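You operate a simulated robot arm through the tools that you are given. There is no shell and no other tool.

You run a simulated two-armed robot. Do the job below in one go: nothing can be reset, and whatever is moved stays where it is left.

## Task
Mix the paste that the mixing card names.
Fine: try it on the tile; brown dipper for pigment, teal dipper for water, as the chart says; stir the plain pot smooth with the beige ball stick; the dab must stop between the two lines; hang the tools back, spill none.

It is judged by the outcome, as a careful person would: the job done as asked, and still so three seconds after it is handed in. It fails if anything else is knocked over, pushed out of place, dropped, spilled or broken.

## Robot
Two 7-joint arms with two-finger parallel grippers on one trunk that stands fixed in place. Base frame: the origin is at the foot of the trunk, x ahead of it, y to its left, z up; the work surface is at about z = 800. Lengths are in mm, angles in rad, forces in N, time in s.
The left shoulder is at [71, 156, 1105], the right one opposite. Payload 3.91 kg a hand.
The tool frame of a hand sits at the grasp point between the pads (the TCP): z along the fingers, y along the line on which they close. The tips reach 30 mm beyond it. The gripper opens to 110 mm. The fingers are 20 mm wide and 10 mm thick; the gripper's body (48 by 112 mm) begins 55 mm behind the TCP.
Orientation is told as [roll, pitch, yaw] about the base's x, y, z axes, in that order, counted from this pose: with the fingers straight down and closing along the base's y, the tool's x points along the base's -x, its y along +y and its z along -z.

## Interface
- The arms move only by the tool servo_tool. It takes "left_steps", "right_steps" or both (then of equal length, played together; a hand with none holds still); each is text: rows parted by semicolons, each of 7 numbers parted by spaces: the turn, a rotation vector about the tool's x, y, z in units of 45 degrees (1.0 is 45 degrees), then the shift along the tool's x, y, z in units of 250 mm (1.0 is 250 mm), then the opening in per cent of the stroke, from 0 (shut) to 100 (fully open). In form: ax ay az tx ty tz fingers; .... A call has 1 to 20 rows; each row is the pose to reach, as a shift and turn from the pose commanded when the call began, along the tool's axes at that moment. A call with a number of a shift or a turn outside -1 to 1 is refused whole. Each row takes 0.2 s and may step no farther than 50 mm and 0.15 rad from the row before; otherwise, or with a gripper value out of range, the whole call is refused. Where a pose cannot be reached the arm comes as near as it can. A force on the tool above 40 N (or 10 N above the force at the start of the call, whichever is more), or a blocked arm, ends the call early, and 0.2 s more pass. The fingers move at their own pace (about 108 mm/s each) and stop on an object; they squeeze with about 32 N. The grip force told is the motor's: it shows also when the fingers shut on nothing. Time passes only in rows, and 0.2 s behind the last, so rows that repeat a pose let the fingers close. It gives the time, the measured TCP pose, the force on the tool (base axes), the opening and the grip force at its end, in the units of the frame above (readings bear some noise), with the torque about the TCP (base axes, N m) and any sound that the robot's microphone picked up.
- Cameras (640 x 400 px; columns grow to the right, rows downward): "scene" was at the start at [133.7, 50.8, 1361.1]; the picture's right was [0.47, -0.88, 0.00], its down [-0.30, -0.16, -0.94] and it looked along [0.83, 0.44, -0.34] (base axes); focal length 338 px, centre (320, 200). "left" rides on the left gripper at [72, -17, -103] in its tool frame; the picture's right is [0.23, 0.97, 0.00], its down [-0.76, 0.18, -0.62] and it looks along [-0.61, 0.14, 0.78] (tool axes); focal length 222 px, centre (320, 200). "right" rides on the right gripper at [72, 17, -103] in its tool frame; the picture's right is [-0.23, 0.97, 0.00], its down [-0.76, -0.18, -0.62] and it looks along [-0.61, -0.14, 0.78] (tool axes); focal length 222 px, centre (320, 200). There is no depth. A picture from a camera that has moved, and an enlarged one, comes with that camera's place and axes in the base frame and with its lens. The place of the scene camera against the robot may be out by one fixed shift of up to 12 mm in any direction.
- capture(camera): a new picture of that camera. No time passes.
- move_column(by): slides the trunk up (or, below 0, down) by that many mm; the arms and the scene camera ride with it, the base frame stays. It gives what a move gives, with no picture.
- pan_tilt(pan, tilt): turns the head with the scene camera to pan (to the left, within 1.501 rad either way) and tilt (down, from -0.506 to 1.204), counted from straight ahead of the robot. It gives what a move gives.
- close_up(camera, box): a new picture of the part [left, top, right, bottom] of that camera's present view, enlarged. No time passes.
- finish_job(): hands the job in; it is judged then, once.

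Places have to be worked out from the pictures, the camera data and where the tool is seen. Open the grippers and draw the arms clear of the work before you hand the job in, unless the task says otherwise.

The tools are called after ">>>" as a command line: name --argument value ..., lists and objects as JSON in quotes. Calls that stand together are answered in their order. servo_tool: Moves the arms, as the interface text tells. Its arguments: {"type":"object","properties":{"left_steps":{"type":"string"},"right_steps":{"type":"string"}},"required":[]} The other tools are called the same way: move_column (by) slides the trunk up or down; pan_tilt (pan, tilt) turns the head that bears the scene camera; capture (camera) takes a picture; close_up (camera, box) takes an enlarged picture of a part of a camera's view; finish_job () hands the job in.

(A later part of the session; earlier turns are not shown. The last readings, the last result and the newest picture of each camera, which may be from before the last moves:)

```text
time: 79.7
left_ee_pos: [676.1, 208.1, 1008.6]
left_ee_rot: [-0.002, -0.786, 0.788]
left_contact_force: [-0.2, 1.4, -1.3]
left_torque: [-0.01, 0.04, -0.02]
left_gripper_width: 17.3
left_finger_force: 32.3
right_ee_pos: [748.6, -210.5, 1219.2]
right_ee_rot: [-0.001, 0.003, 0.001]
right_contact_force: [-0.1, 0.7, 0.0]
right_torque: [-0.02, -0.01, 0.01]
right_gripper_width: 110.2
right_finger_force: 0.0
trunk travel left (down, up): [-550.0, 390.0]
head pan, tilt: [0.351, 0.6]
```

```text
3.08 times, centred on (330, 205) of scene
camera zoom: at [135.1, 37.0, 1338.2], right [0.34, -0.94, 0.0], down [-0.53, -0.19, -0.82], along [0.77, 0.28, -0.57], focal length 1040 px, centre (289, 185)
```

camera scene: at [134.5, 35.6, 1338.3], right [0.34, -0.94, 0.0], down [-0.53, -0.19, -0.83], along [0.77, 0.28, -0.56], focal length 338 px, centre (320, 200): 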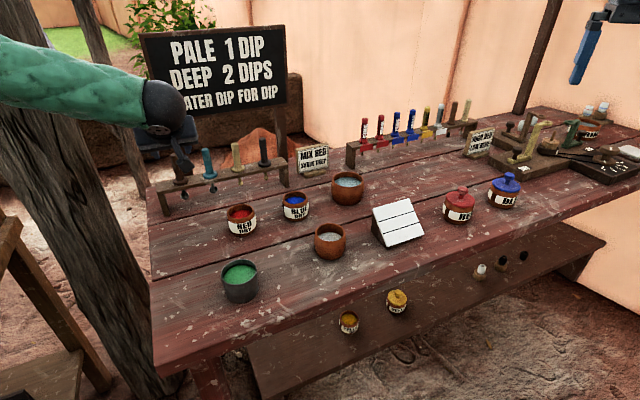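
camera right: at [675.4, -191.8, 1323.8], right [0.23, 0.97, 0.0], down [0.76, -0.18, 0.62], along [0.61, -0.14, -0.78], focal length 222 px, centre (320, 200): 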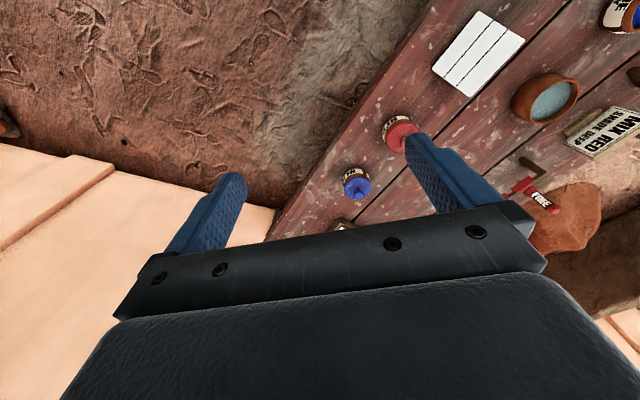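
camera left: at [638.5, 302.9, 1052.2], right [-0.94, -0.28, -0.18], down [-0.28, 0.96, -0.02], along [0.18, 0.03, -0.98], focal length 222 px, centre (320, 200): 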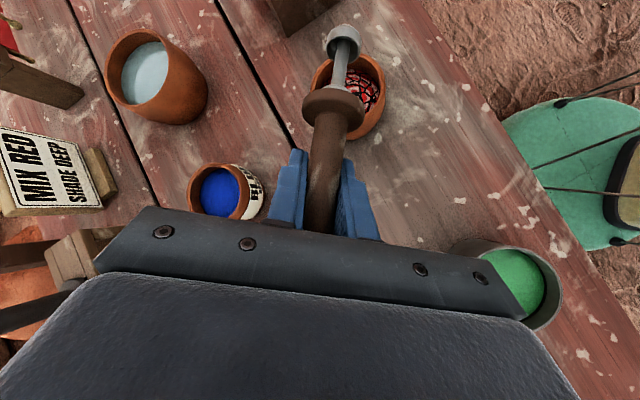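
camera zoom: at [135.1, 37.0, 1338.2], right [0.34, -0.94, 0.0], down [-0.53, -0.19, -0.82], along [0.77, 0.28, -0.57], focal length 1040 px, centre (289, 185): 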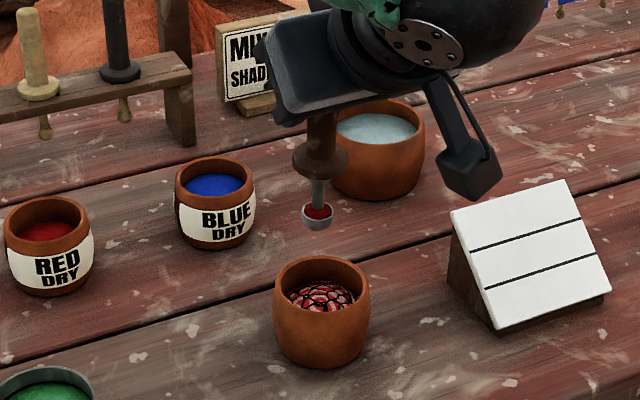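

Position is the same as the first pour. I pour again with the same two arcs.

>>> servo_tool --left_steps "0.0204 0.0939 -0.0761 -0.0185 0.0207 0.0207 0; 0.0408 0.1878 -0.1523 -0.0341 0.042 0.043 0; 0.0613 0.2816 -0.2284 -0.0468 0.0638 0.0668 0; 0.0817 0.3755 -0.3045 -0.0564 0.0859 0.0916 0; 0.1021 0.4694 -0.3807 -0.0627 0.1081 0.1174 0; 0.1225 0.5633 -0.4568 -0.0658 0.1301 0.144 0; 0.1429 0.6572 -0.5329 -0.0657 0.1518 0.1709 0; 0.1634 0.7511 -0.6091 -0.0622 0.173 0.1981 0"

>>> servo_tool --left_steps "0.0204 0.0939 -0.0761 -0.0185 0.0207 0.0207 0; 0.0408 0.1878 -0.1523 -0.0341 0.042 0.043 0; 0.0613 0.2816 -0.2284 -0.0468 0.0638 0.0668 0; 0.0817 0.3755 -0.3045 -0.0564 0.0859 0.0916 0; 0.1021 0.4694 -0.3807 -0.0627 0.1081 0.1174 0; 0.1225 0.5633 -0.4568 -0.0658 0.1301 0.144 0; 0.1429 0.6572 -0.5329 -0.0657 0.1518 0.1709 0; 0.1634 0.7511 -0.6091 -0.0622 0.173 0.1981 0; 0.1634 0.7511 -0.6091 -0.0622 0.173 0.1981 0"

>>> close_up --camera "left" --box '[280, 10, 420, 150]'

>>> close_up --camera "scene" --box '[270, 160, 390, 270]'

```text
time: 81.5
left_ee_pos: [676.4, 273.0, 986.4]
left_ee_rot: [-0.329, -0.114, 1.199]
left_contact_force: [-0.1, 0.7, -0.9]
left_torque: [0.0, 0.04, -0.07]
left_gripper_width: 17.3
left_finger_force: 31.5
right_ee_pos: [748.4, -209.3, 1218.9]
right_ee_rot: [-0.002, -0.001, 0.001]
right_contact_force: [0.1, 0.1, -0.2]
right_torque: [-0.03, 0.0, -0.01]
right_gripper_width: 110.1
right_finger_force: 0.1
trunk travel left (down, up): [-550.0, 390.0]
head pan, tilt: [0.351, 0.6]
```

```text
time: 83.5
left_ee_pos: [663.4, 300.0, 926.4]
left_ee_rot: [-0.4, 0.611, 1.438]
left_contact_force: [0.8, 0.0, -0.5]
left_torque: [-0.01, 0.0, 0.0]
left_gripper_width: 17.5
left_finger_force: 32.1
right_ee_pos: [747.5, -209.3, 1219.2]
right_ee_rot: [0.002, -0.001, 0.0]
right_contact_force: [0.1, -0.2, 0.3]
right_torque: [-0.03, 0.01, -0.01]
right_gripper_width: 110.0
right_finger_force: 0.0
trunk travel left (down, up): [-550.0, 390.0]
head pan, tilt: [0.351, 0.6]
```

```text
2.86 times, centred on (350, 80) of left
camera zoom: at [638.9, 303.1, 1051.0], right [-0.94, -0.28, -0.18], down [-0.28, 0.96, -0.02], along [0.18, 0.03, -0.98], focal length 635 px, centre (234, 543)
```

zoom: 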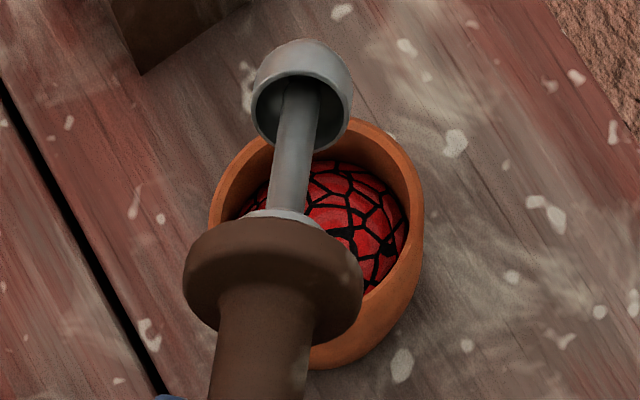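

```text
3.64 times, centred on (330, 215) of scene
camera zoom: at [134.7, 36.4, 1338.2], right [0.34, -0.94, 0.0], down [-0.53, -0.19, -0.82], along [0.77, 0.28, -0.57], focal length 1229 px, centre (284, 146)
```

zoom: 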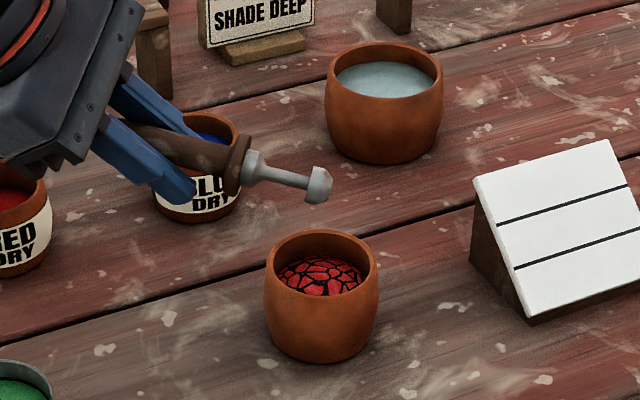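

The pot is now deep red but dry and cracked: two pigment dips are in. I turn the dipper upright again.

>>> servo_tool --left_steps "-0.0204 -0.0939 0.0761 0.0211 -0.0199 -0.0189 0; -0.0408 -0.1878 0.1523 0.0447 -0.0388 -0.0358 0; -0.0613 -0.2816 0.2284 0.0705 -0.0564 -0.0507 0; -0.0817 -0.3755 0.3045 0.0984 -0.0727 -0.0633 0; -0.1021 -0.4694 0.3807 0.128 -0.0874 -0.0735 0; -0.1225 -0.5633 0.4568 0.1592 -0.1004 -0.0812 0; -0.1429 -0.6572 0.5329 0.1915 -0.1117 -0.0864 0; -0.1634 -0.7511 0.6091 0.2247 -0.121 -0.0891 0"

>>> servo_tool --left_steps "-0.0204 -0.0939 0.0761 0.0211 -0.0199 -0.0189 0; -0.0408 -0.1878 0.1523 0.0447 -0.0388 -0.0358 0; -0.0613 -0.2816 0.2284 0.0705 -0.0564 -0.0507 0; -0.0817 -0.3755 0.3045 0.0984 -0.0727 -0.0633 0; -0.1021 -0.4694 0.3807 0.128 -0.0874 -0.0735 0; -0.1225 -0.5633 0.4568 0.1592 -0.1004 -0.0812 0; -0.1429 -0.6572 0.5329 0.1915 -0.1117 -0.0864 0; -0.1634 -0.7511 0.6091 0.2247 -0.121 -0.0891 0; -0.1634 -0.7511 0.6091 0.2247 -0.121 -0.0891 0"

```text
time: 85.3
left_ee_pos: [678.5, 270.4, 985.4]
left_ee_rot: [-0.327, -0.118, 1.199]
left_contact_force: [0.0, -0.6, -1.1]
left_torque: [0.02, 0.01, -0.03]
left_gripper_width: 17.3
left_finger_force: 31.7
right_ee_pos: [749.1, -210.0, 1219.4]
right_ee_rot: [0.0, 0.001, 0.0]
right_contact_force: [0.0, -0.2, 0.7]
right_torque: [0.01, 0.03, 0.0]
right_gripper_width: 109.7
right_finger_force: 0.0
trunk travel left (down, up): [-550.0, 390.0]
head pan, tilt: [0.351, 0.6]
```

```text
time: 87.3
left_ee_pos: [677.3, 208.4, 1010.5]
left_ee_rot: [-0.002, -0.785, 0.789]
left_contact_force: [-0.7, -0.1, -0.7]
left_torque: [-0.02, -0.01, 0.01]
left_gripper_width: 17.3
left_finger_force: 32.2
right_ee_pos: [747.0, -208.8, 1219.9]
right_ee_rot: [-0.001, 0.0, 0.001]
right_contact_force: [-0.5, 0.2, 0.5]
right_torque: [0.01, -0.01, -0.02]
right_gripper_width: 110.0
right_finger_force: 0.1
trunk travel left (down, up): [-550.0, 390.0]
head pan, tilt: [0.351, 0.6]
```

Cup upright and empty. I carry the brown dipper back above its rack hole in two legs.

>>> servo_tool --left_steps "0 0 0 -0.064 0.063 0.039 0; 0 0 0 -0.128 0.126 0.078 0; 0 0 0 -0.192 0.188 0.118 0; 0 0 0 -0.2555 0.251 0.157 0; 0 0 0 -0.319 0.314 0.196 0; 0 0 0 -0.383 0.377 0.235 0; 0 0 0 -0.447 0.439 0.275 0; 0 0 0 -0.511 0.502 0.314 0"

>>> servo_tool --left_steps "0 0 0 -0.0634 0.0714 0.0635 0; 0 0 0 -0.1268 0.1428 0.127 0; 0 0 0 -0.19 0.2141 0.1905 0; 0 0 0 -0.2535 0.2855 0.254 0; 0 0 0 -0.317 0.357 0.3175 0; 0 0 0 -0.38 0.428 0.381 0; 0 0 0 -0.4436 0.4996 0.4445 0; 0 0 0 -0.507 0.571 0.508 0; 0 0 0 -0.507 0.571 0.508 0"

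>>> capture --camera "left"

>>> close_up --camera "scene" --box '[130, 90, 290, 220]'

```text
time: 89.1
left_ee_pos: [691.0, 398.6, 1046.4]
left_ee_rot: [-0.002, -0.785, 0.788]
left_contact_force: [-0.6, 0.2, -0.7]
left_torque: [0.02, 0.01, -0.02]
left_gripper_width: 17.7
left_finger_force: 32.0
right_ee_pos: [747.3, -207.9, 1221.1]
right_ee_rot: [0.0, 0.0, 0.0]
right_contact_force: [-0.9, -0.6, -0.7]
right_torque: [0.0, -0.01, 0.0]
right_gripper_width: 110.0
right_finger_force: 0.0
trunk travel left (down, up): [-550.0, 390.0]
head pan, tilt: [0.351, 0.6]
```

```text
time: 91.1
left_ee_pos: [713.5, 627.3, 1044.5]
left_ee_rot: [-0.001, -0.786, 0.788]
left_contact_force: [0.5, 0.4, -0.2]
left_torque: [-0.01, -0.04, 0.01]
left_gripper_width: 17.3
left_finger_force: 32.3
right_ee_pos: [748.2, -209.1, 1218.8]
right_ee_rot: [-0.001, 0.001, 0.0]
right_contact_force: [0.4, -0.9, 0.1]
right_torque: [0.05, -0.01, 0.0]
right_gripper_width: 110.1
right_finger_force: 0.0
trunk travel left (down, up): [-550.0, 390.0]
head pan, tilt: [0.351, 0.6]
```

```text
taken
camera left: at [639.3, 528.2, 1065.6], right [-0.8, 0.57, -0.16], down [-0.06, 0.19, 0.98], along [0.59, 0.8, -0.12], focal length 222 px, centre (320, 200)
```

left: 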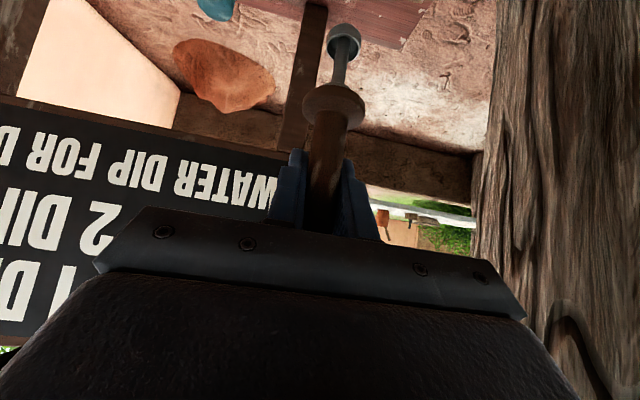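

```text
3.08 times, centred on (210, 155) of scene
camera zoom: at [134.8, 36.3, 1338.2], right [0.34, -0.94, 0.0], down [-0.53, -0.19, -0.82], along [0.77, 0.28, -0.57], focal length 1040 px, centre (658, 338)
```

zoom: 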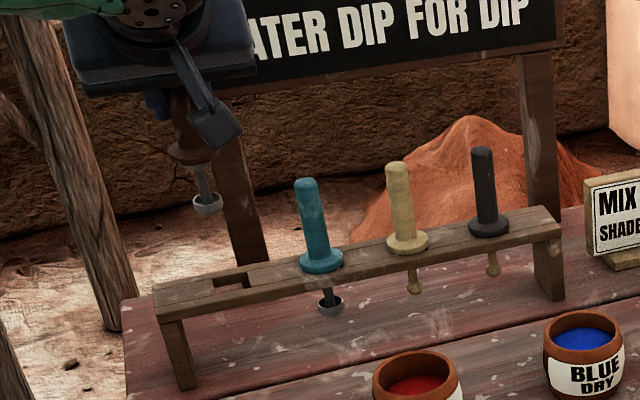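

I lower to just above the rack and take readings to line up with the recorded grasp place (715, 628).

>>> servo_tool --left_steps "0 0 0 0.0283 0 0.0283 0; 0 0 0 0.0566 0 0.0566 0; 0 0 0 0.0849 0 0.0849 0; 0 0 0 0.113 0 0.113 0; 0 0 0 0.142 0 0.142 0; 0 0 0 0.142 0 0.142 0"

>>> servo_tool --left_steps "0 0 0 0 0 0 0"

>>> servo_tool --left_steps "0 0 0 0 0 0 0"

>>> servo_tool --left_steps "0 0 0 0 0 0 0"

>>> close_up --camera "left" --box '[260, 0, 440, 110]'

>>> close_up --camera "scene" --box '[150, 130, 230, 200]'

```text
time: 92.5
left_ee_pos: [715.8, 628.6, 993.2]
left_ee_rot: [-0.002, -0.784, 0.79]
left_contact_force: [-0.5, -0.2, 0.1]
left_torque: [-0.02, -0.01, 0.01]
left_gripper_width: 17.8
left_finger_force: 31.7
right_ee_pos: [748.1, -209.0, 1219.6]
right_ee_rot: [-0.001, 0.001, 0.0]
right_contact_force: [0.0, -0.2, -0.1]
right_torque: [0.02, 0.01, 0.01]
right_gripper_width: 110.2
right_finger_force: 0.1
trunk travel left (down, up): [-550.0, 390.0]
head pan, tilt: [0.351, 0.6]
```

```text
time: 92.9
left_ee_pos: [714.8, 627.7, 993.2]
left_ee_rot: [-0.002, -0.784, 0.79]
left_contact_force: [-0.1, 0.6, -0.8]
left_torque: [0.02, -0.03, -0.03]
left_gripper_width: 17.7
left_finger_force: 32.3
right_ee_pos: [748.6, -209.1, 1218.8]
right_ee_rot: [0.0, 0.001, 0.001]
right_contact_force: [0.2, 1.1, 0.5]
right_torque: [-0.01, 0.01, -0.02]
right_gripper_width: 110.0
right_finger_force: 0.0
trunk travel left (down, up): [-550.0, 390.0]
head pan, tilt: [0.351, 0.6]
```

```text
time: 93.3
left_ee_pos: [715.6, 628.8, 993.0]
left_ee_rot: [-0.002, -0.786, 0.787]
left_contact_force: [-0.7, 0.6, 0.6]
left_torque: [-0.01, -0.02, -0.02]
left_gripper_width: 17.5
left_finger_force: 31.8
right_ee_pos: [748.4, -208.4, 1220.2]
right_ee_rot: [0.0, -0.001, 0.0]
right_contact_force: [-0.2, -0.2, -1.0]
right_torque: [-0.02, 0.03, -0.02]
right_gripper_width: 110.0
right_finger_force: 0.1
trunk travel left (down, up): [-550.0, 390.0]
head pan, tilt: [0.351, 0.6]
```

```text
time: 93.7
left_ee_pos: [715.8, 628.2, 991.8]
left_ee_rot: [-0.001, -0.785, 0.79]
left_contact_force: [-1.4, -0.1, -0.4]
left_torque: [0.01, 0.0, 0.02]
left_gripper_width: 17.4
left_finger_force: 32.5
right_ee_pos: [748.6, -209.0, 1219.3]
right_ee_rot: [0.001, 0.0, 0.0]
right_contact_force: [-0.3, -0.1, 0.3]
right_torque: [0.01, 0.01, 0.0]
right_gripper_width: 110.0
right_finger_force: 0.1
trunk travel left (down, up): [-550.0, 390.0]
head pan, tilt: [0.351, 0.6]
```

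```text
3.56 times, centred on (350, 55) of left
camera zoom: at [640.6, 528.9, 1014.3], right [-0.8, 0.57, -0.16], down [-0.06, 0.2, 0.98], along [0.59, 0.8, -0.12], focal length 790 px, centre (213, 716)
```

zoom: 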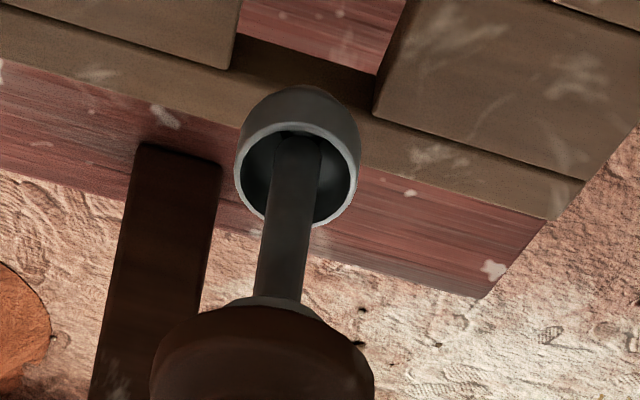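

```text
5.71 times, centred on (190, 165) of scene
camera zoom: at [134.6, 37.2, 1338.2], right [0.34, -0.94, 0.0], down [-0.53, -0.19, -0.82], along [0.77, 0.28, -0.57], focal length 1932 px, centre (1063, 400)
```

zoom: 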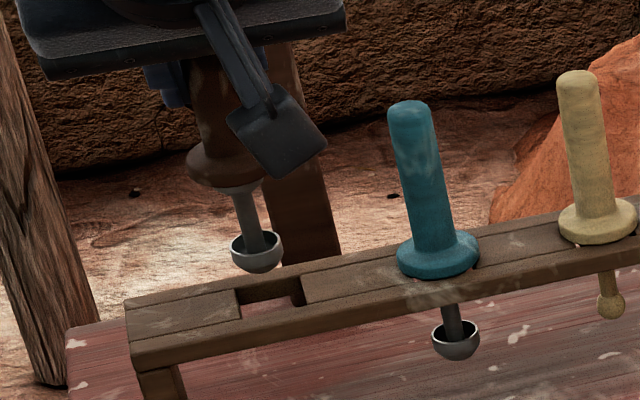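

Mean reading is (715.5, 628.3), matching the grasp place. I lower the dipper into its hole slowly to z≈927.

>>> servo_tool --left_steps "0 0 0 0.0226 0 0.0226 0; 0 0 0 0.0453 0 0.0453 0; 0 0 0 0.068 0 0.068 0; 0 0 0 0.0906 0 0.0906 0; 0 0 0 0.1132 0 0.1132 0; 0 0 0 0.1358 0 0.1358 0; 0 0 0 0.1528 0 0.1528 0; 0 0 0 0.1698 0 0.1698 0; 0 0 0 0.1811 0 0.1811 0; 0 0 0 0.1867 0 0.1867 0; 0 0 0 0.1867 0 0.1867 0"

>>> capture --camera "left"

>>> close_up --camera "scene" --box '[150, 130, 230, 220]'

```text
time: 94.8
left_ee_pos: [717.3, 626.1, 965.6]
left_ee_rot: [-0.009, -0.795, 0.792]
left_contact_force: [-4.4, -1.8, 16.7]
left_torque: [-0.04, 0.19, 0.05]
left_gripper_width: 17.6
left_finger_force: 32.0
right_ee_pos: [747.3, -209.5, 1219.2]
right_ee_rot: [-0.001, 0.0, -0.001]
right_contact_force: [-0.4, -0.4, -0.6]
right_torque: [0.02, 0.02, -0.02]
right_gripper_width: 110.2
right_finger_force: 0.1
trunk travel left (down, up): [-550.0, 390.0]
head pan, tilt: [0.351, 0.6]
stopped in row 5 (left hand): the force on the tool passed its limit at 45 N (the readings are from after the stop); the commanded pose is now the measured one
```

```text
taken
camera left: at [641.4, 527.2, 986.2], right [-0.8, 0.58, -0.17], down [-0.07, 0.19, 0.98], along [0.6, 0.79, -0.12], focal length 222 px, centre (320, 200)
```

left: 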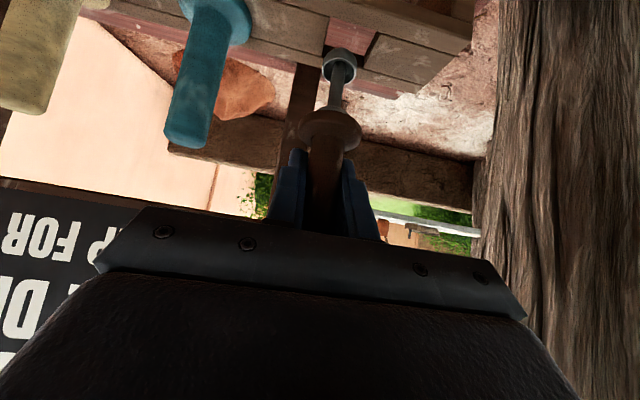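

```text
4.44 times, centred on (190, 175) of scene
camera zoom: at [133.5, 36.4, 1338.1], right [0.34, -0.94, 0.0], down [-0.53, -0.19, -0.83], along [0.78, 0.28, -0.56], focal length 1502 px, centre (898, 311)
```

zoom: 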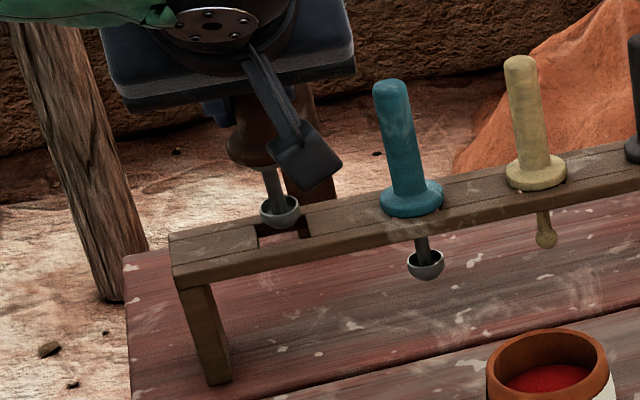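

The cup caught on the rack, not in the hole. I lift 25 mm to free it and look closely at how the dipper sits now.

>>> servo_tool --left_steps "0 0 0 -0.0283 0 -0.0283 0; 0 0 0 -0.0566 0 -0.0566 0; 0 0 0 -0.0778 0 -0.0778 0; 0 0 0 -0.0778 0 -0.0778 0"

>>> close_up --camera "left" --box '[240, 0, 440, 130]'

>>> close_up --camera "scene" --box '[150, 130, 230, 210]'

```text
time: 95.8
left_ee_pos: [717.4, 626.9, 989.0]
left_ee_rot: [-0.005, -0.789, 0.792]
left_contact_force: [0.2, 0.2, -0.6]
left_torque: [0.01, -0.01, -0.02]
left_gripper_width: 17.4
left_finger_force: 31.5
right_ee_pos: [748.9, -209.2, 1218.9]
right_ee_rot: [0.001, 0.001, 0.0]
right_contact_force: [0.1, -0.2, -1.1]
right_torque: [0.03, -0.02, -0.01]
right_gripper_width: 110.1
right_finger_force: 0.1
trunk travel left (down, up): [-550.0, 390.0]
head pan, tilt: [0.351, 0.6]
```

```text
3.08 times, centred on (340, 65) of left
camera zoom: at [641.5, 527.7, 1010.0], right [-0.8, 0.57, -0.17], down [-0.06, 0.19, 0.98], along [0.59, 0.8, -0.12], focal length 684 px, centre (258, 615)
```

zoom: 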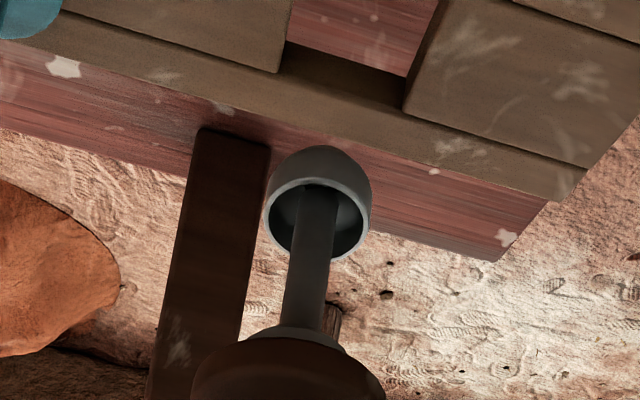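

```text
5.00 times, centred on (190, 170) of scene
camera zoom: at [134.6, 37.0, 1338.2], right [0.34, -0.94, 0.0], down [-0.53, -0.19, -0.82], along [0.77, 0.28, -0.57], focal length 1690 px, centre (970, 350)
```

zoom: 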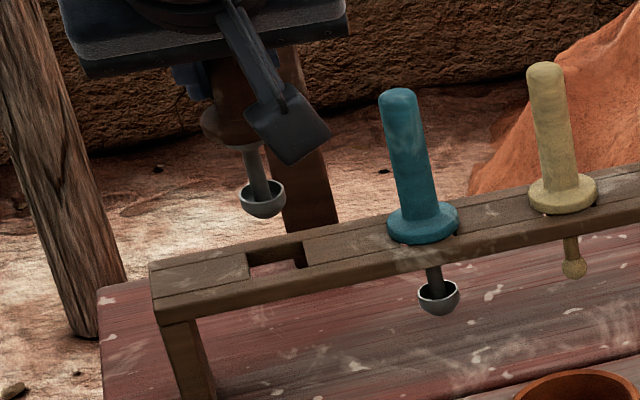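

The dipper has pivoted about 15° in the grip from that contact. I rotate the hand back by 15° about the closing axis so that the dipper hangs vertical again, then re-measure.

>>> servo_tool --left_steps "0 0.082 0 0 0 0 0; 0 0.163 0 0 0 0 0; 0 0.245 0 0 0 0 0; 0 0.327 0 0 0 0 0; 0 0.327 0 0 0 0 0"

>>> close_up --camera "left" --box '[240, 0, 440, 130]'

>>> close_up --camera "scene" --box '[150, 120, 230, 210]'

```text
time: 97.0
left_ee_pos: [718.0, 627.1, 990.6]
left_ee_rot: [-0.004, -0.533, 0.79]
left_contact_force: [-0.5, 0.3, 0.1]
left_torque: [0.01, 0.01, -0.01]
left_gripper_width: 17.8
left_finger_force: 32.0
right_ee_pos: [748.2, -209.6, 1220.1]
right_ee_rot: [0.0, 0.0, -0.001]
right_contact_force: [-0.1, 0.5, 0.4]
right_torque: [0.02, 0.01, -0.01]
right_gripper_width: 110.0
right_finger_force: 0.0
trunk travel left (down, up): [-550.0, 390.0]
head pan, tilt: [0.351, 0.6]
```

```text
3.08 times, centred on (340, 65) of left
camera zoom: at [648.2, 534.7, 1042.1], right [-0.83, 0.55, -0.12], down [0.11, 0.37, 0.92], along [0.55, 0.75, -0.37], focal length 684 px, centre (258, 615)
```

zoom: 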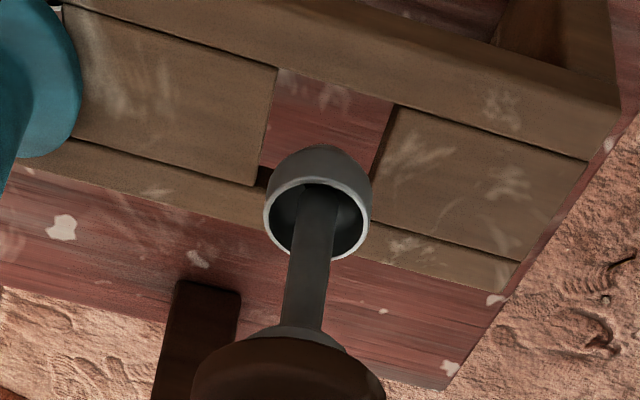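

```text
4.44 times, centred on (190, 165) of scene
camera zoom: at [134.6, 37.2, 1338.2], right [0.34, -0.94, 0.0], down [-0.53, -0.19, -0.82], along [0.77, 0.28, -0.57], focal length 1502 px, centre (898, 356)
```

zoom: 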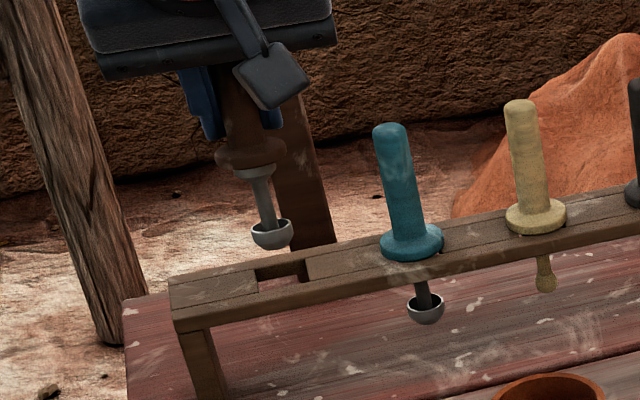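

Now I see the square hole, centre about (714.6, 627.9), about 28 mm wide; the cup is at about (715, 630) with a slight sideways lean. I correct the lean and offset and come 6 mm lower to compare.

>>> servo_tool --left_steps "0.0125 0 -0.0074 0.003 0.0019 -0.0018 0; 0.025 0 -0.0147 0.0061 0.0037 -0.0036 0; 0.025 0 -0.0147 0.0183 0.0037 0.0171 0; 0.025 0 -0.0147 0.0183 0.0037 0.0171 0"

>>> close_up --camera "left" --box '[260, 10, 420, 110]'

>>> close_up --camera "scene" --box '[160, 140, 220, 200]'

```text
time: 98.0
left_ee_pos: [713.7, 626.2, 982.7]
left_ee_rot: [-0.031, -0.533, 0.803]
left_contact_force: [0.5, -0.6, -0.8]
left_torque: [0.05, -0.01, -0.01]
left_gripper_width: 17.5
left_finger_force: 31.9
right_ee_pos: [748.1, -208.9, 1219.5]
right_ee_rot: [0.0, 0.001, 0.0]
right_contact_force: [-0.5, -0.1, 0.5]
right_torque: [0.01, -0.02, -0.02]
right_gripper_width: 110.2
right_finger_force: 0.1
trunk travel left (down, up): [-550.0, 390.0]
head pan, tilt: [0.351, 0.6]
```

```text
4.00 times, centred on (340, 60) of left
camera zoom: at [644.8, 533.8, 1035.7], right [-0.83, 0.55, -0.14], down [0.1, 0.38, 0.92], along [0.56, 0.74, -0.37], focal length 888 px, centre (240, 760)
```

zoom: 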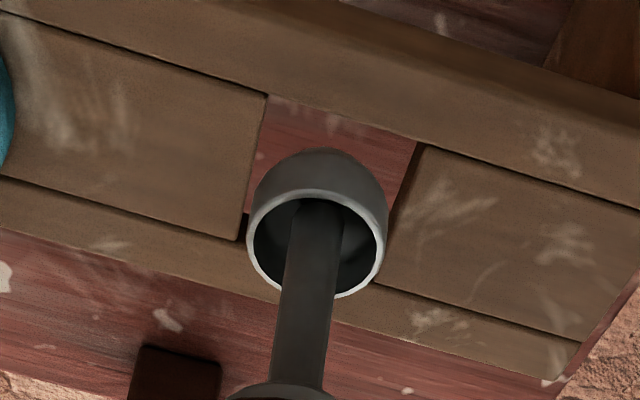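

```text
6.67 times, centred on (190, 170) of scene
camera zoom: at [134.5, 37.2, 1338.2], right [0.34, -0.94, 0.0], down [-0.53, -0.19, -0.82], along [0.77, 0.28, -0.57], focal length 2254 px, centre (1187, 400)
```

zoom: 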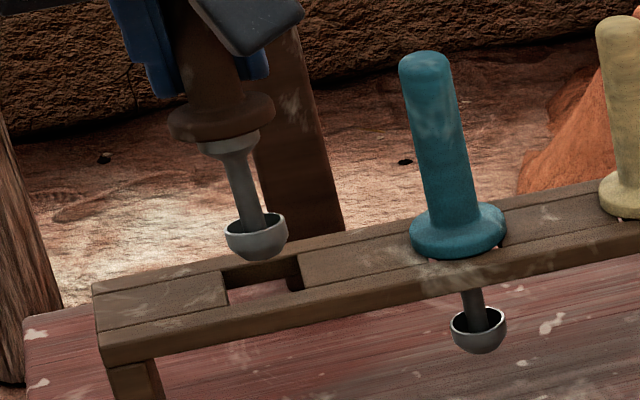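

The scene view shows the cup leaning toward the robot: in fact the handle slid about 20 mm up in the grip rather than pivoting. I undo my rotation so the dipper is vertical again.

>>> servo_tool --left_steps "-0.006 -0.082 0.004 0 0 0 0; -0.0125 -0.163 0.0074 0 0 0 0; -0.019 -0.245 0.011 0 0 0 0; -0.025 -0.327 0.0147 0 0 0 0; -0.025 -0.327 0.0147 0 0 0 0"

>>> close_up --camera "left" --box '[240, 0, 440, 130]'

>>> close_up --camera "scene" --box '[150, 130, 230, 200]'

```text
time: 99.2
left_ee_pos: [715.0, 626.3, 984.4]
left_ee_rot: [-0.008, -0.791, 0.795]
left_contact_force: [1.3, 0.2, 0.0]
left_torque: [-0.02, 0.02, -0.06]
left_gripper_width: 17.7
left_finger_force: 32.1
right_ee_pos: [748.7, -208.6, 1219.7]
right_ee_rot: [0.0, 0.0, 0.0]
right_contact_force: [0.1, 0.4, 0.3]
right_torque: [-0.01, 0.04, -0.05]
right_gripper_width: 110.0
right_finger_force: 0.0
trunk travel left (down, up): [-550.0, 390.0]
head pan, tilt: [0.351, 0.6]
```

```text
3.08 times, centred on (340, 65) of left
camera zoom: at [639.6, 527.1, 1005.0], right [-0.8, 0.57, -0.17], down [-0.06, 0.19, 0.98], along [0.59, 0.8, -0.12], focal length 684 px, centre (258, 615)
```

zoom: 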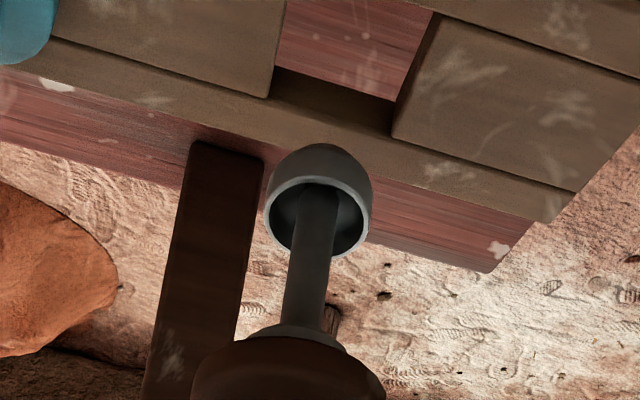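

```text
5.71 times, centred on (190, 165) of scene
camera zoom: at [134.6, 37.1, 1338.2], right [0.34, -0.94, 0.0], down [-0.53, -0.19, -0.82], along [0.77, 0.28, -0.57], focal length 1932 px, centre (1063, 400)
```

zoom: 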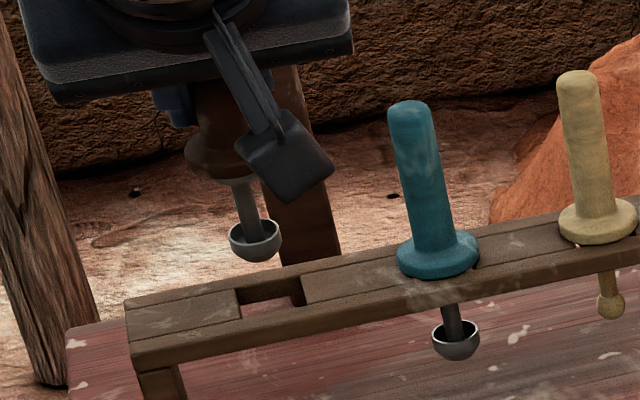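

To know how the dipper sits in the grip, I take a tight close-up of the flange, rod and cup in the left camera.

>>> close_up --camera "left" --box '[270, 40, 400, 170]'

>>> close_up --camera "scene" --box '[160, 130, 210, 190]'

```text
3.08 times, centred on (335, 105) of left
camera zoom: at [639.6, 527.1, 1005.0], right [-0.8, 0.57, -0.17], down [-0.06, 0.19, 0.98], along [0.59, 0.8, -0.12], focal length 684 px, centre (274, 492)
```

zoom: 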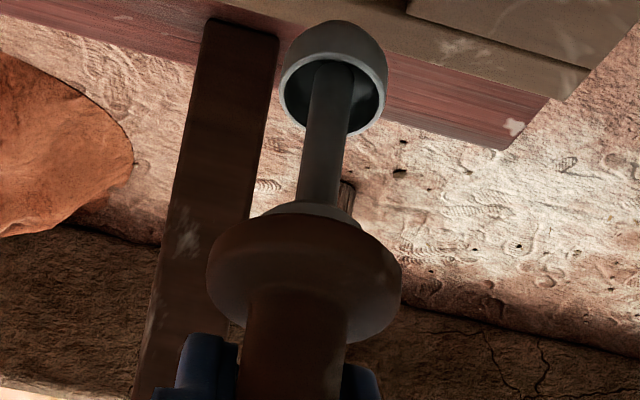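

```text
6.67 times, centred on (185, 160) of scene
camera zoom: at [134.6, 37.1, 1338.2], right [0.34, -0.94, 0.0], down [-0.53, -0.19, -0.82], along [0.77, 0.28, -0.57], focal length 2254 px, centre (1220, 467)
```

zoom: 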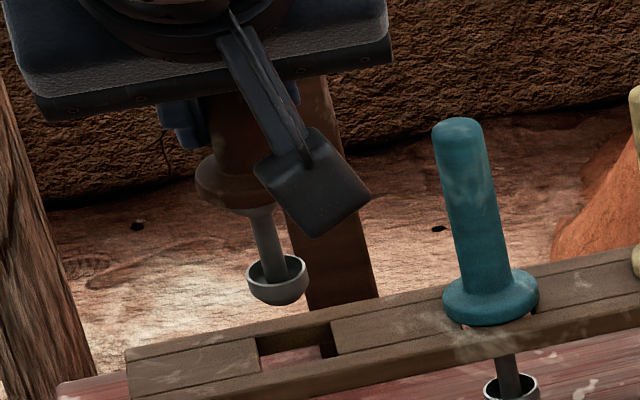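

The slip is hard to judge from these two near-parallel views. I bring the right hand's camera round to look at the rack from the right side for a third view.

>>> servo_tool --right_steps "0 0 -0.1667 0.03 0.12 0.07 100; 0 0 -0.3333 0.06 0.24 0.14 100; 0 0 -0.5 0.09 0.36 0.21 100; 0 0 -0.6667 0.12 0.48 0.28 100; 0 0 -0.8333 0.15 0.6 0.35 100; 0 0 -1 0.19 0.72 0.42 100"

>>> servo_tool --right_steps "0 0 -0.1667 0 0 0 100; 0 0 -0.3333 0 0 0 100; 0 0 -0.5 0 0 0 100; 0 0 -0.6667 0 0 0 100; 0 0 -0.8333 0 0 0 100; 0 0 -1 0 0 0 100"

>>> servo_tool --right_steps "0 -0.1667 0 0 0 0 100; 0 -0.3333 0 0 0 0 100; 0 -0.5 0 0 0 0 100; 0 -0.6667 0 0 0 0 100; 0 -0.8333 0 0 0 0 100; 0 -0.9 0 0 0 0 100; 0 -0.9 0 0 0 0 100"

>>> capture --camera "right"

```text
time: 100.6
left_ee_pos: [715.4, 628.0, 984.0]
left_ee_rot: [-0.009, -0.789, 0.794]
left_contact_force: [0.8, 0.0, -0.7]
left_torque: [0.02, -0.04, 0.02]
left_gripper_width: 17.8
left_finger_force: 32.2
right_ee_pos: [697.7, -27.4, 1112.3]
right_ee_rot: [-0.001, 0.001, 0.786]
right_contact_force: [0.5, 0.2, 0.1]
right_torque: [0.04, 0.0, -0.01]
right_gripper_width: 110.2
right_finger_force: 0.0
trunk travel left (down, up): [-550.0, 390.0]
head pan, tilt: [0.351, 0.6]
```

```text
time: 102.0
left_ee_pos: [715.2, 625.8, 983.9]
left_ee_rot: [-0.005, -0.789, 0.793]
left_contact_force: [0.1, 0.9, -0.7]
left_torque: [0.03, 0.0, 0.03]
left_gripper_width: 17.9
left_finger_force: 31.9
right_ee_pos: [580.3, 19.9, 1114.6]
right_ee_rot: [0.005, 0.0, 1.523]
right_contact_force: [0.1, 0.0, -0.1]
right_torque: [0.01, 0.02, -0.02]
right_gripper_width: 110.1
right_finger_force: 0.1
right hand out of reach, approached as far as the arm can: row 4, 5, 6
trunk travel left (down, up): [-550.0, 390.0]
head pan, tilt: [0.351, 0.6]
```

```text
time: 103.6
left_ee_pos: [716.1, 627.0, 982.4]
left_ee_rot: [-0.005, -0.791, 0.794]
left_contact_force: [0.6, -0.2, -0.7]
left_torque: [0.01, -0.01, 0.03]
left_gripper_width: 17.6
left_finger_force: 31.7
right_ee_pos: [575.8, 12.7, 1147.3]
right_ee_rot: [0.037, -0.504, 1.468]
right_contact_force: [0.3, -0.1, 0.3]
right_torque: [0.02, 0.02, 0.02]
right_gripper_width: 109.9
right_finger_force: 0.0
right hand out of reach, approached as far as the arm can: row 2, 3, 4, 5, 6, 7
trunk travel left (down, up): [-550.0, 390.0]
head pan, tilt: [0.351, 0.6]
```

```text
taken
camera right: at [550.5, -98.7, 1204.6], right [-0.95, 0.28, 0.14], down [0.24, 0.35, 0.91], along [0.21, 0.89, -0.4], focal length 222 px, centre (320, 200)
```

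right: 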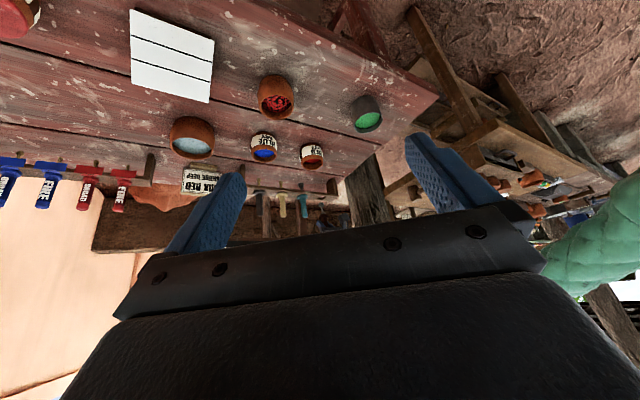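

>>> close_up --camera "right" --box '[270, 170, 370, 235]'

```text
6.15 times, centred on (320, 202) of right
camera zoom: at [550.5, -98.7, 1204.6], right [-0.95, 0.28, 0.14], down [0.24, 0.35, 0.91], along [0.21, 0.89, -0.4], focal length 1367 px, centre (320, 185)
```

zoom: 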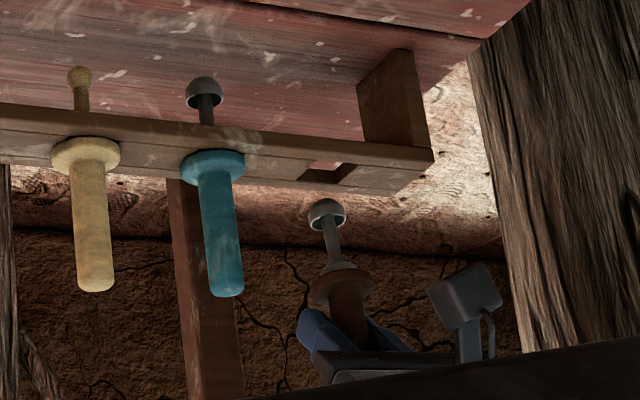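

This view is very useful: it shows the dipper leaning about 5° with its cup away from vertical. I zoom in on the cup and the hole.

>>> close_up --camera "right" --box '[295, 185, 345, 220]'

>>> close_up --camera "right" --box '[285, 175, 345, 225]'

```text
11.43 times, centred on (320, 202) of right
camera zoom: at [550.5, -98.7, 1204.6], right [-0.95, 0.28, 0.14], down [0.24, 0.35, 0.91], along [0.21, 0.89, -0.4], focal length 2538 px, centre (320, 171)
```

zoom: 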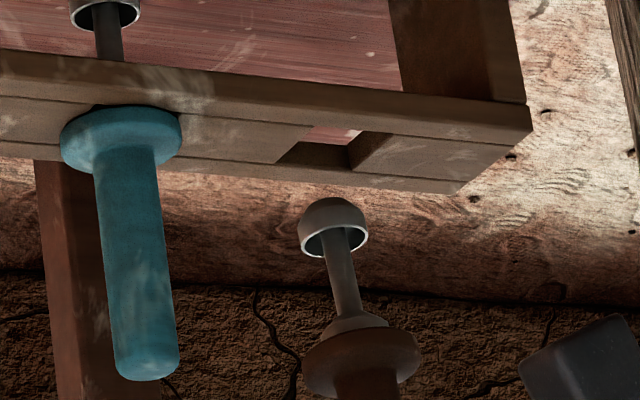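

```text
8.00 times, centred on (315, 200) of right
camera zoom: at [550.5, -98.7, 1204.6], right [-0.95, 0.28, 0.14], down [0.24, 0.35, 0.91], along [0.21, 0.89, -0.4], focal length 1777 px, centre (360, 200)
```

zoom: 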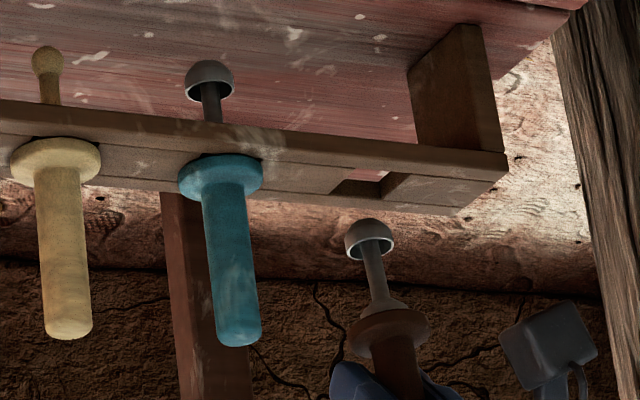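

Three views together put the cup near (724, 638, 899): it leans about 6° forward and sits about 12 mm ahead of the hole. I rotate the hand back 5.7° and shift 4 mm towards the robot, then check again.

>>> servo_tool --left_steps "0 0.0635 0 0.0055 0 -0.0056 0; 0 0.127 0 0.0111 0 -0.0113 0; 0 0.127 0 0.0111 0 -0.0113 0"

>>> close_up --camera "right" --box '[295, 185, 345, 220]'

>>> close_up --camera "left" --box '[240, 0, 440, 130]'

>>> close_up --camera "scene" --box '[160, 130, 210, 190]'

```text
time: 104.4
left_ee_pos: [712.7, 624.5, 984.8]
left_ee_rot: [-0.007, -0.69, 0.795]
left_contact_force: [0.4, 0.0, 0.0]
left_torque: [0.01, -0.02, 0.0]
left_gripper_width: 17.6
left_finger_force: 31.5
right_ee_pos: [574.3, 13.4, 1147.7]
right_ee_rot: [0.035, -0.504, 1.468]
right_contact_force: [1.0, -0.5, 0.2]
right_torque: [0.02, -0.01, 0.03]
right_gripper_width: 109.9
right_finger_force: 0.1
trunk travel left (down, up): [-550.0, 390.0]
head pan, tilt: [0.351, 0.6]
```

```text
11.43 times, centred on (320, 202) of right
camera zoom: at [549.2, -99.3, 1205.3], right [-0.95, 0.28, 0.14], down [0.24, 0.35, 0.91], along [0.21, 0.89, -0.4], focal length 2538 px, centre (320, 171)
```

zoom: 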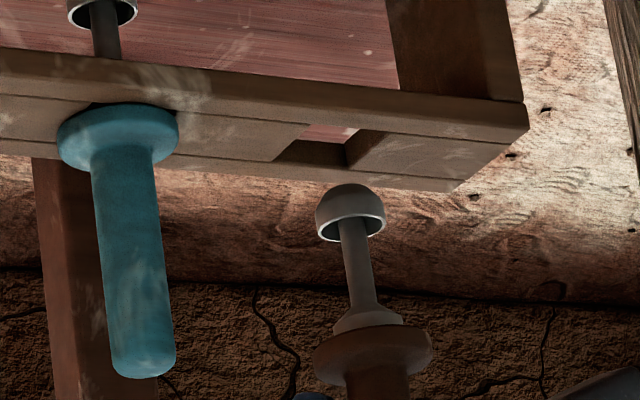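

```text
3.08 times, centred on (340, 65) of left
camera zoom: at [639.1, 527.2, 1017.1], right [-0.81, 0.56, -0.15], down [0.0, 0.26, 0.96], along [0.58, 0.78, -0.22], focal length 684 px, centre (258, 615)
```

zoom: 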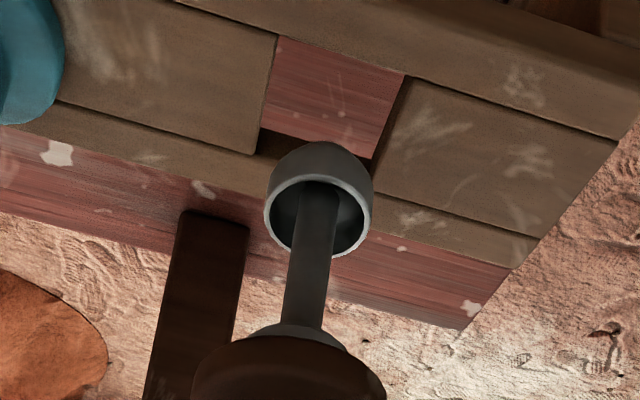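

```text
6.67 times, centred on (185, 160) of scene
camera zoom: at [134.6, 37.2, 1338.2], right [0.34, -0.94, 0.0], down [-0.53, -0.19, -0.82], along [0.77, 0.28, -0.57], focal length 2254 px, centre (1220, 467)
```

zoom: 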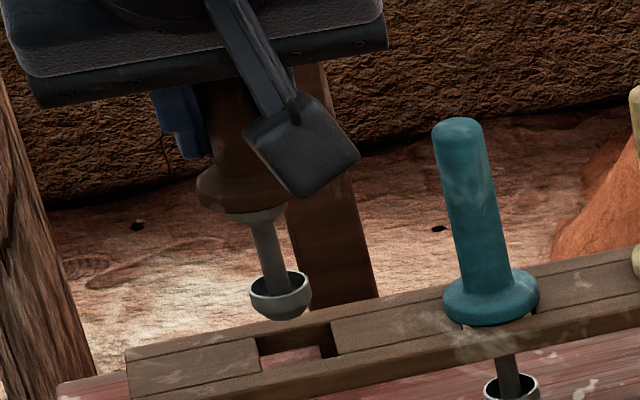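

Triangulating left and right cameras gives cup (714.1, 630.3, 898.6) and hole centre (716.7, 630, 870). I take out the last 2.5° of lean and shift the hand so the cup is over the hole centre.

>>> servo_tool --left_steps "0 0.028 0 -0.0083 -0.0043 0.0068 0; 0 0.0556 0 -0.0165 -0.0087 0.0136 0; 0 0.0556 0 -0.0165 -0.0087 0.0136 0"

>>> close_up --camera "right" --box '[295, 185, 345, 220]'

>>> close_up --camera "left" --box '[240, 0, 440, 130]'

```text
time: 105.2
left_ee_pos: [716.5, 626.5, 983.1]
left_ee_rot: [-0.005, -0.645, 0.793]
left_contact_force: [0.0, -0.3, -0.5]
left_torque: [0.0, -0.02, 0.02]
left_gripper_width: 17.6
left_finger_force: 32.0
right_ee_pos: [575.0, 12.3, 1148.8]
right_ee_rot: [0.036, -0.503, 1.467]
right_contact_force: [-0.3, 0.0, 0.0]
right_torque: [0.0, -0.04, -0.02]
right_gripper_width: 109.9
right_finger_force: 0.1
trunk travel left (down, up): [-550.0, 390.0]
head pan, tilt: [0.351, 0.6]
```

```text
11.43 times, centred on (320, 202) of right
camera zoom: at [549.1, -99.2, 1205.3], right [-0.95, 0.28, 0.14], down [0.24, 0.35, 0.91], along [0.21, 0.89, -0.4], focal length 2538 px, centre (320, 171)
```

zoom: 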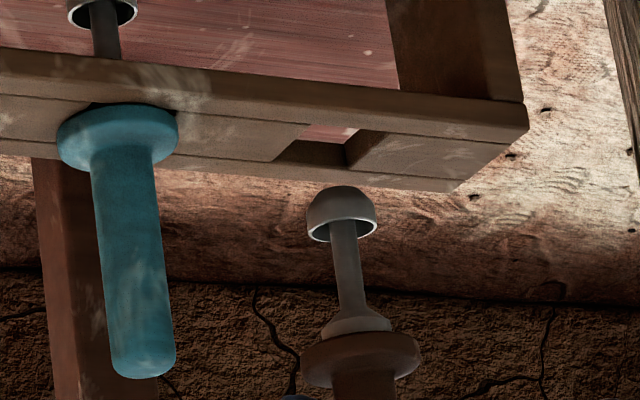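

```text
3.08 times, centred on (340, 65) of left
camera zoom: at [645.3, 529.9, 1022.2], right [-0.82, 0.56, -0.14], down [0.03, 0.29, 0.96], along [0.57, 0.78, -0.26], focal length 684 px, centre (258, 615)
```

zoom: 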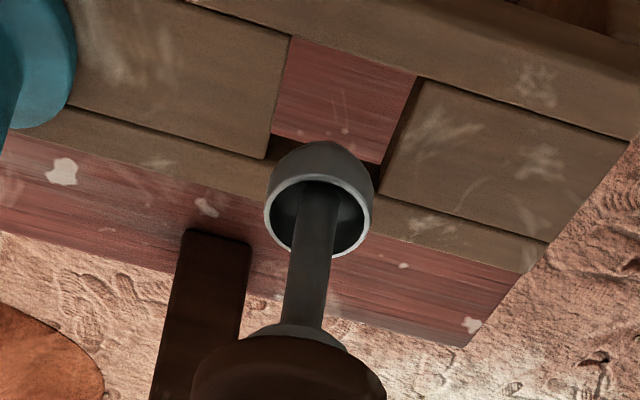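

Now both cameras put the cup within about 1 mm of the hole centre, with the dipper vertical. I lower it in small steps, checking the force.

>>> servo_tool --left_steps "0 0 0 0.0096 0 0.0128 0; 0 0 0 0.0192 0 0.0256 0; 0 0 0 0.0289 0 0.0384 0; 0 0 0 0.0385 0 0.0511 0; 0 0 0 0.0481 0 0.0639 0"

>>> close_up --camera "right" --box '[295, 185, 345, 220]'

```text
time: 106.4
left_ee_pos: [716.7, 626.4, 963.5]
left_ee_rot: [-0.005, -0.645, 0.791]
left_contact_force: [0.5, -0.1, 0.1]
left_torque: [0.0, -0.02, 0.01]
left_gripper_width: 17.5
left_finger_force: 32.4
right_ee_pos: [574.3, 13.5, 1148.2]
right_ee_rot: [0.037, -0.505, 1.467]
right_contact_force: [0.1, 0.1, 0.2]
right_torque: [-0.01, 0.01, 0.0]
right_gripper_width: 110.0
right_finger_force: 0.0
trunk travel left (down, up): [-550.0, 390.0]
head pan, tilt: [0.351, 0.6]
```

```text
11.43 times, centred on (320, 202) of right
camera zoom: at [549.3, -99.2, 1205.2], right [-0.95, 0.28, 0.14], down [0.24, 0.35, 0.91], along [0.21, 0.89, -0.4], focal length 2538 px, centre (320, 171)
```

zoom: 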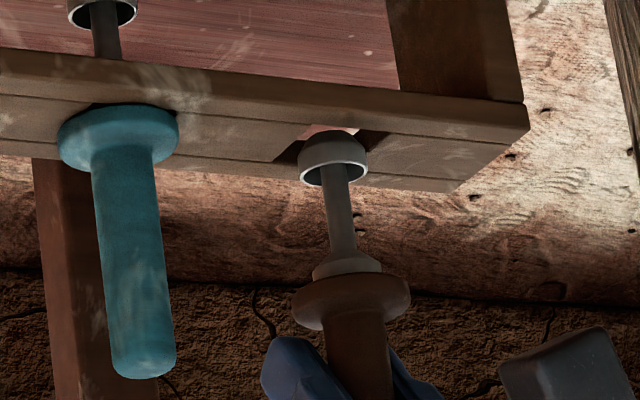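

The cup is entering the hole with no force. I continue in 3 mm steps.

>>> servo_tool --left_steps "0 0 0 0.0072 0 0.0096 0; 0 0 0 0.0144 0 0.0192 0; 0 0 0 0.0216 0 0.0288 0; 0 0 0 0.0289 0 0.0384 0"

>>> close_up --camera "right" --box '[295, 185, 345, 220]'

>>> close_up --camera "left" --box '[240, 0, 440, 130]'

```text
time: 107.4
left_ee_pos: [716.8, 625.9, 952.0]
left_ee_rot: [-0.005, -0.646, 0.792]
left_contact_force: [1.9, 3.5, -0.7]
left_torque: [0.26, -0.15, -0.04]
left_gripper_width: 17.7
left_finger_force: 32.2
right_ee_pos: [574.3, 12.7, 1147.2]
right_ee_rot: [0.035, -0.504, 1.467]
right_contact_force: [-0.3, -0.7, 0.8]
right_torque: [-0.01, 0.01, 0.01]
right_gripper_width: 109.8
right_finger_force: 0.0
trunk travel left (down, up): [-550.0, 390.0]
head pan, tilt: [0.351, 0.6]
```

```text
11.43 times, centred on (320, 202) of right
camera zoom: at [549.4, -99.0, 1205.2], right [-0.95, 0.28, 0.14], down [0.24, 0.35, 0.91], along [0.21, 0.89, -0.4], focal length 2538 px, centre (320, 171)
```

zoom: 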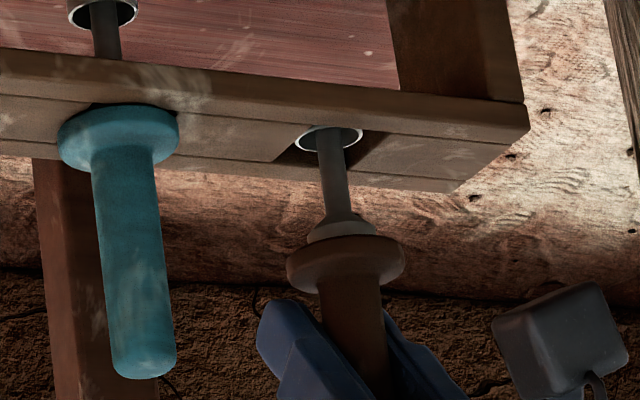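

```text
3.08 times, centred on (340, 65) of left
camera zoom: at [645.5, 529.8, 990.3], right [-0.82, 0.56, -0.14], down [0.03, 0.29, 0.96], along [0.57, 0.78, -0.26], focal length 684 px, centre (258, 615)
```

zoom: 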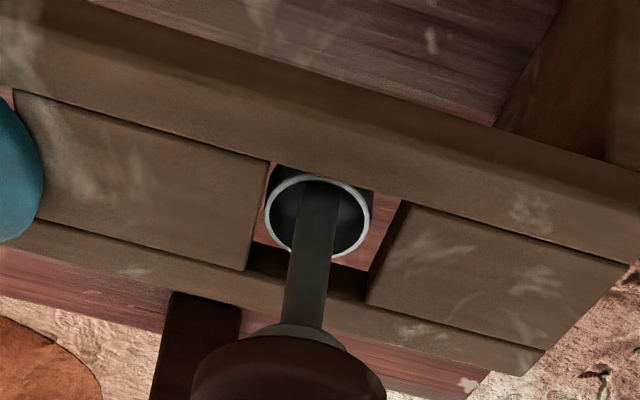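

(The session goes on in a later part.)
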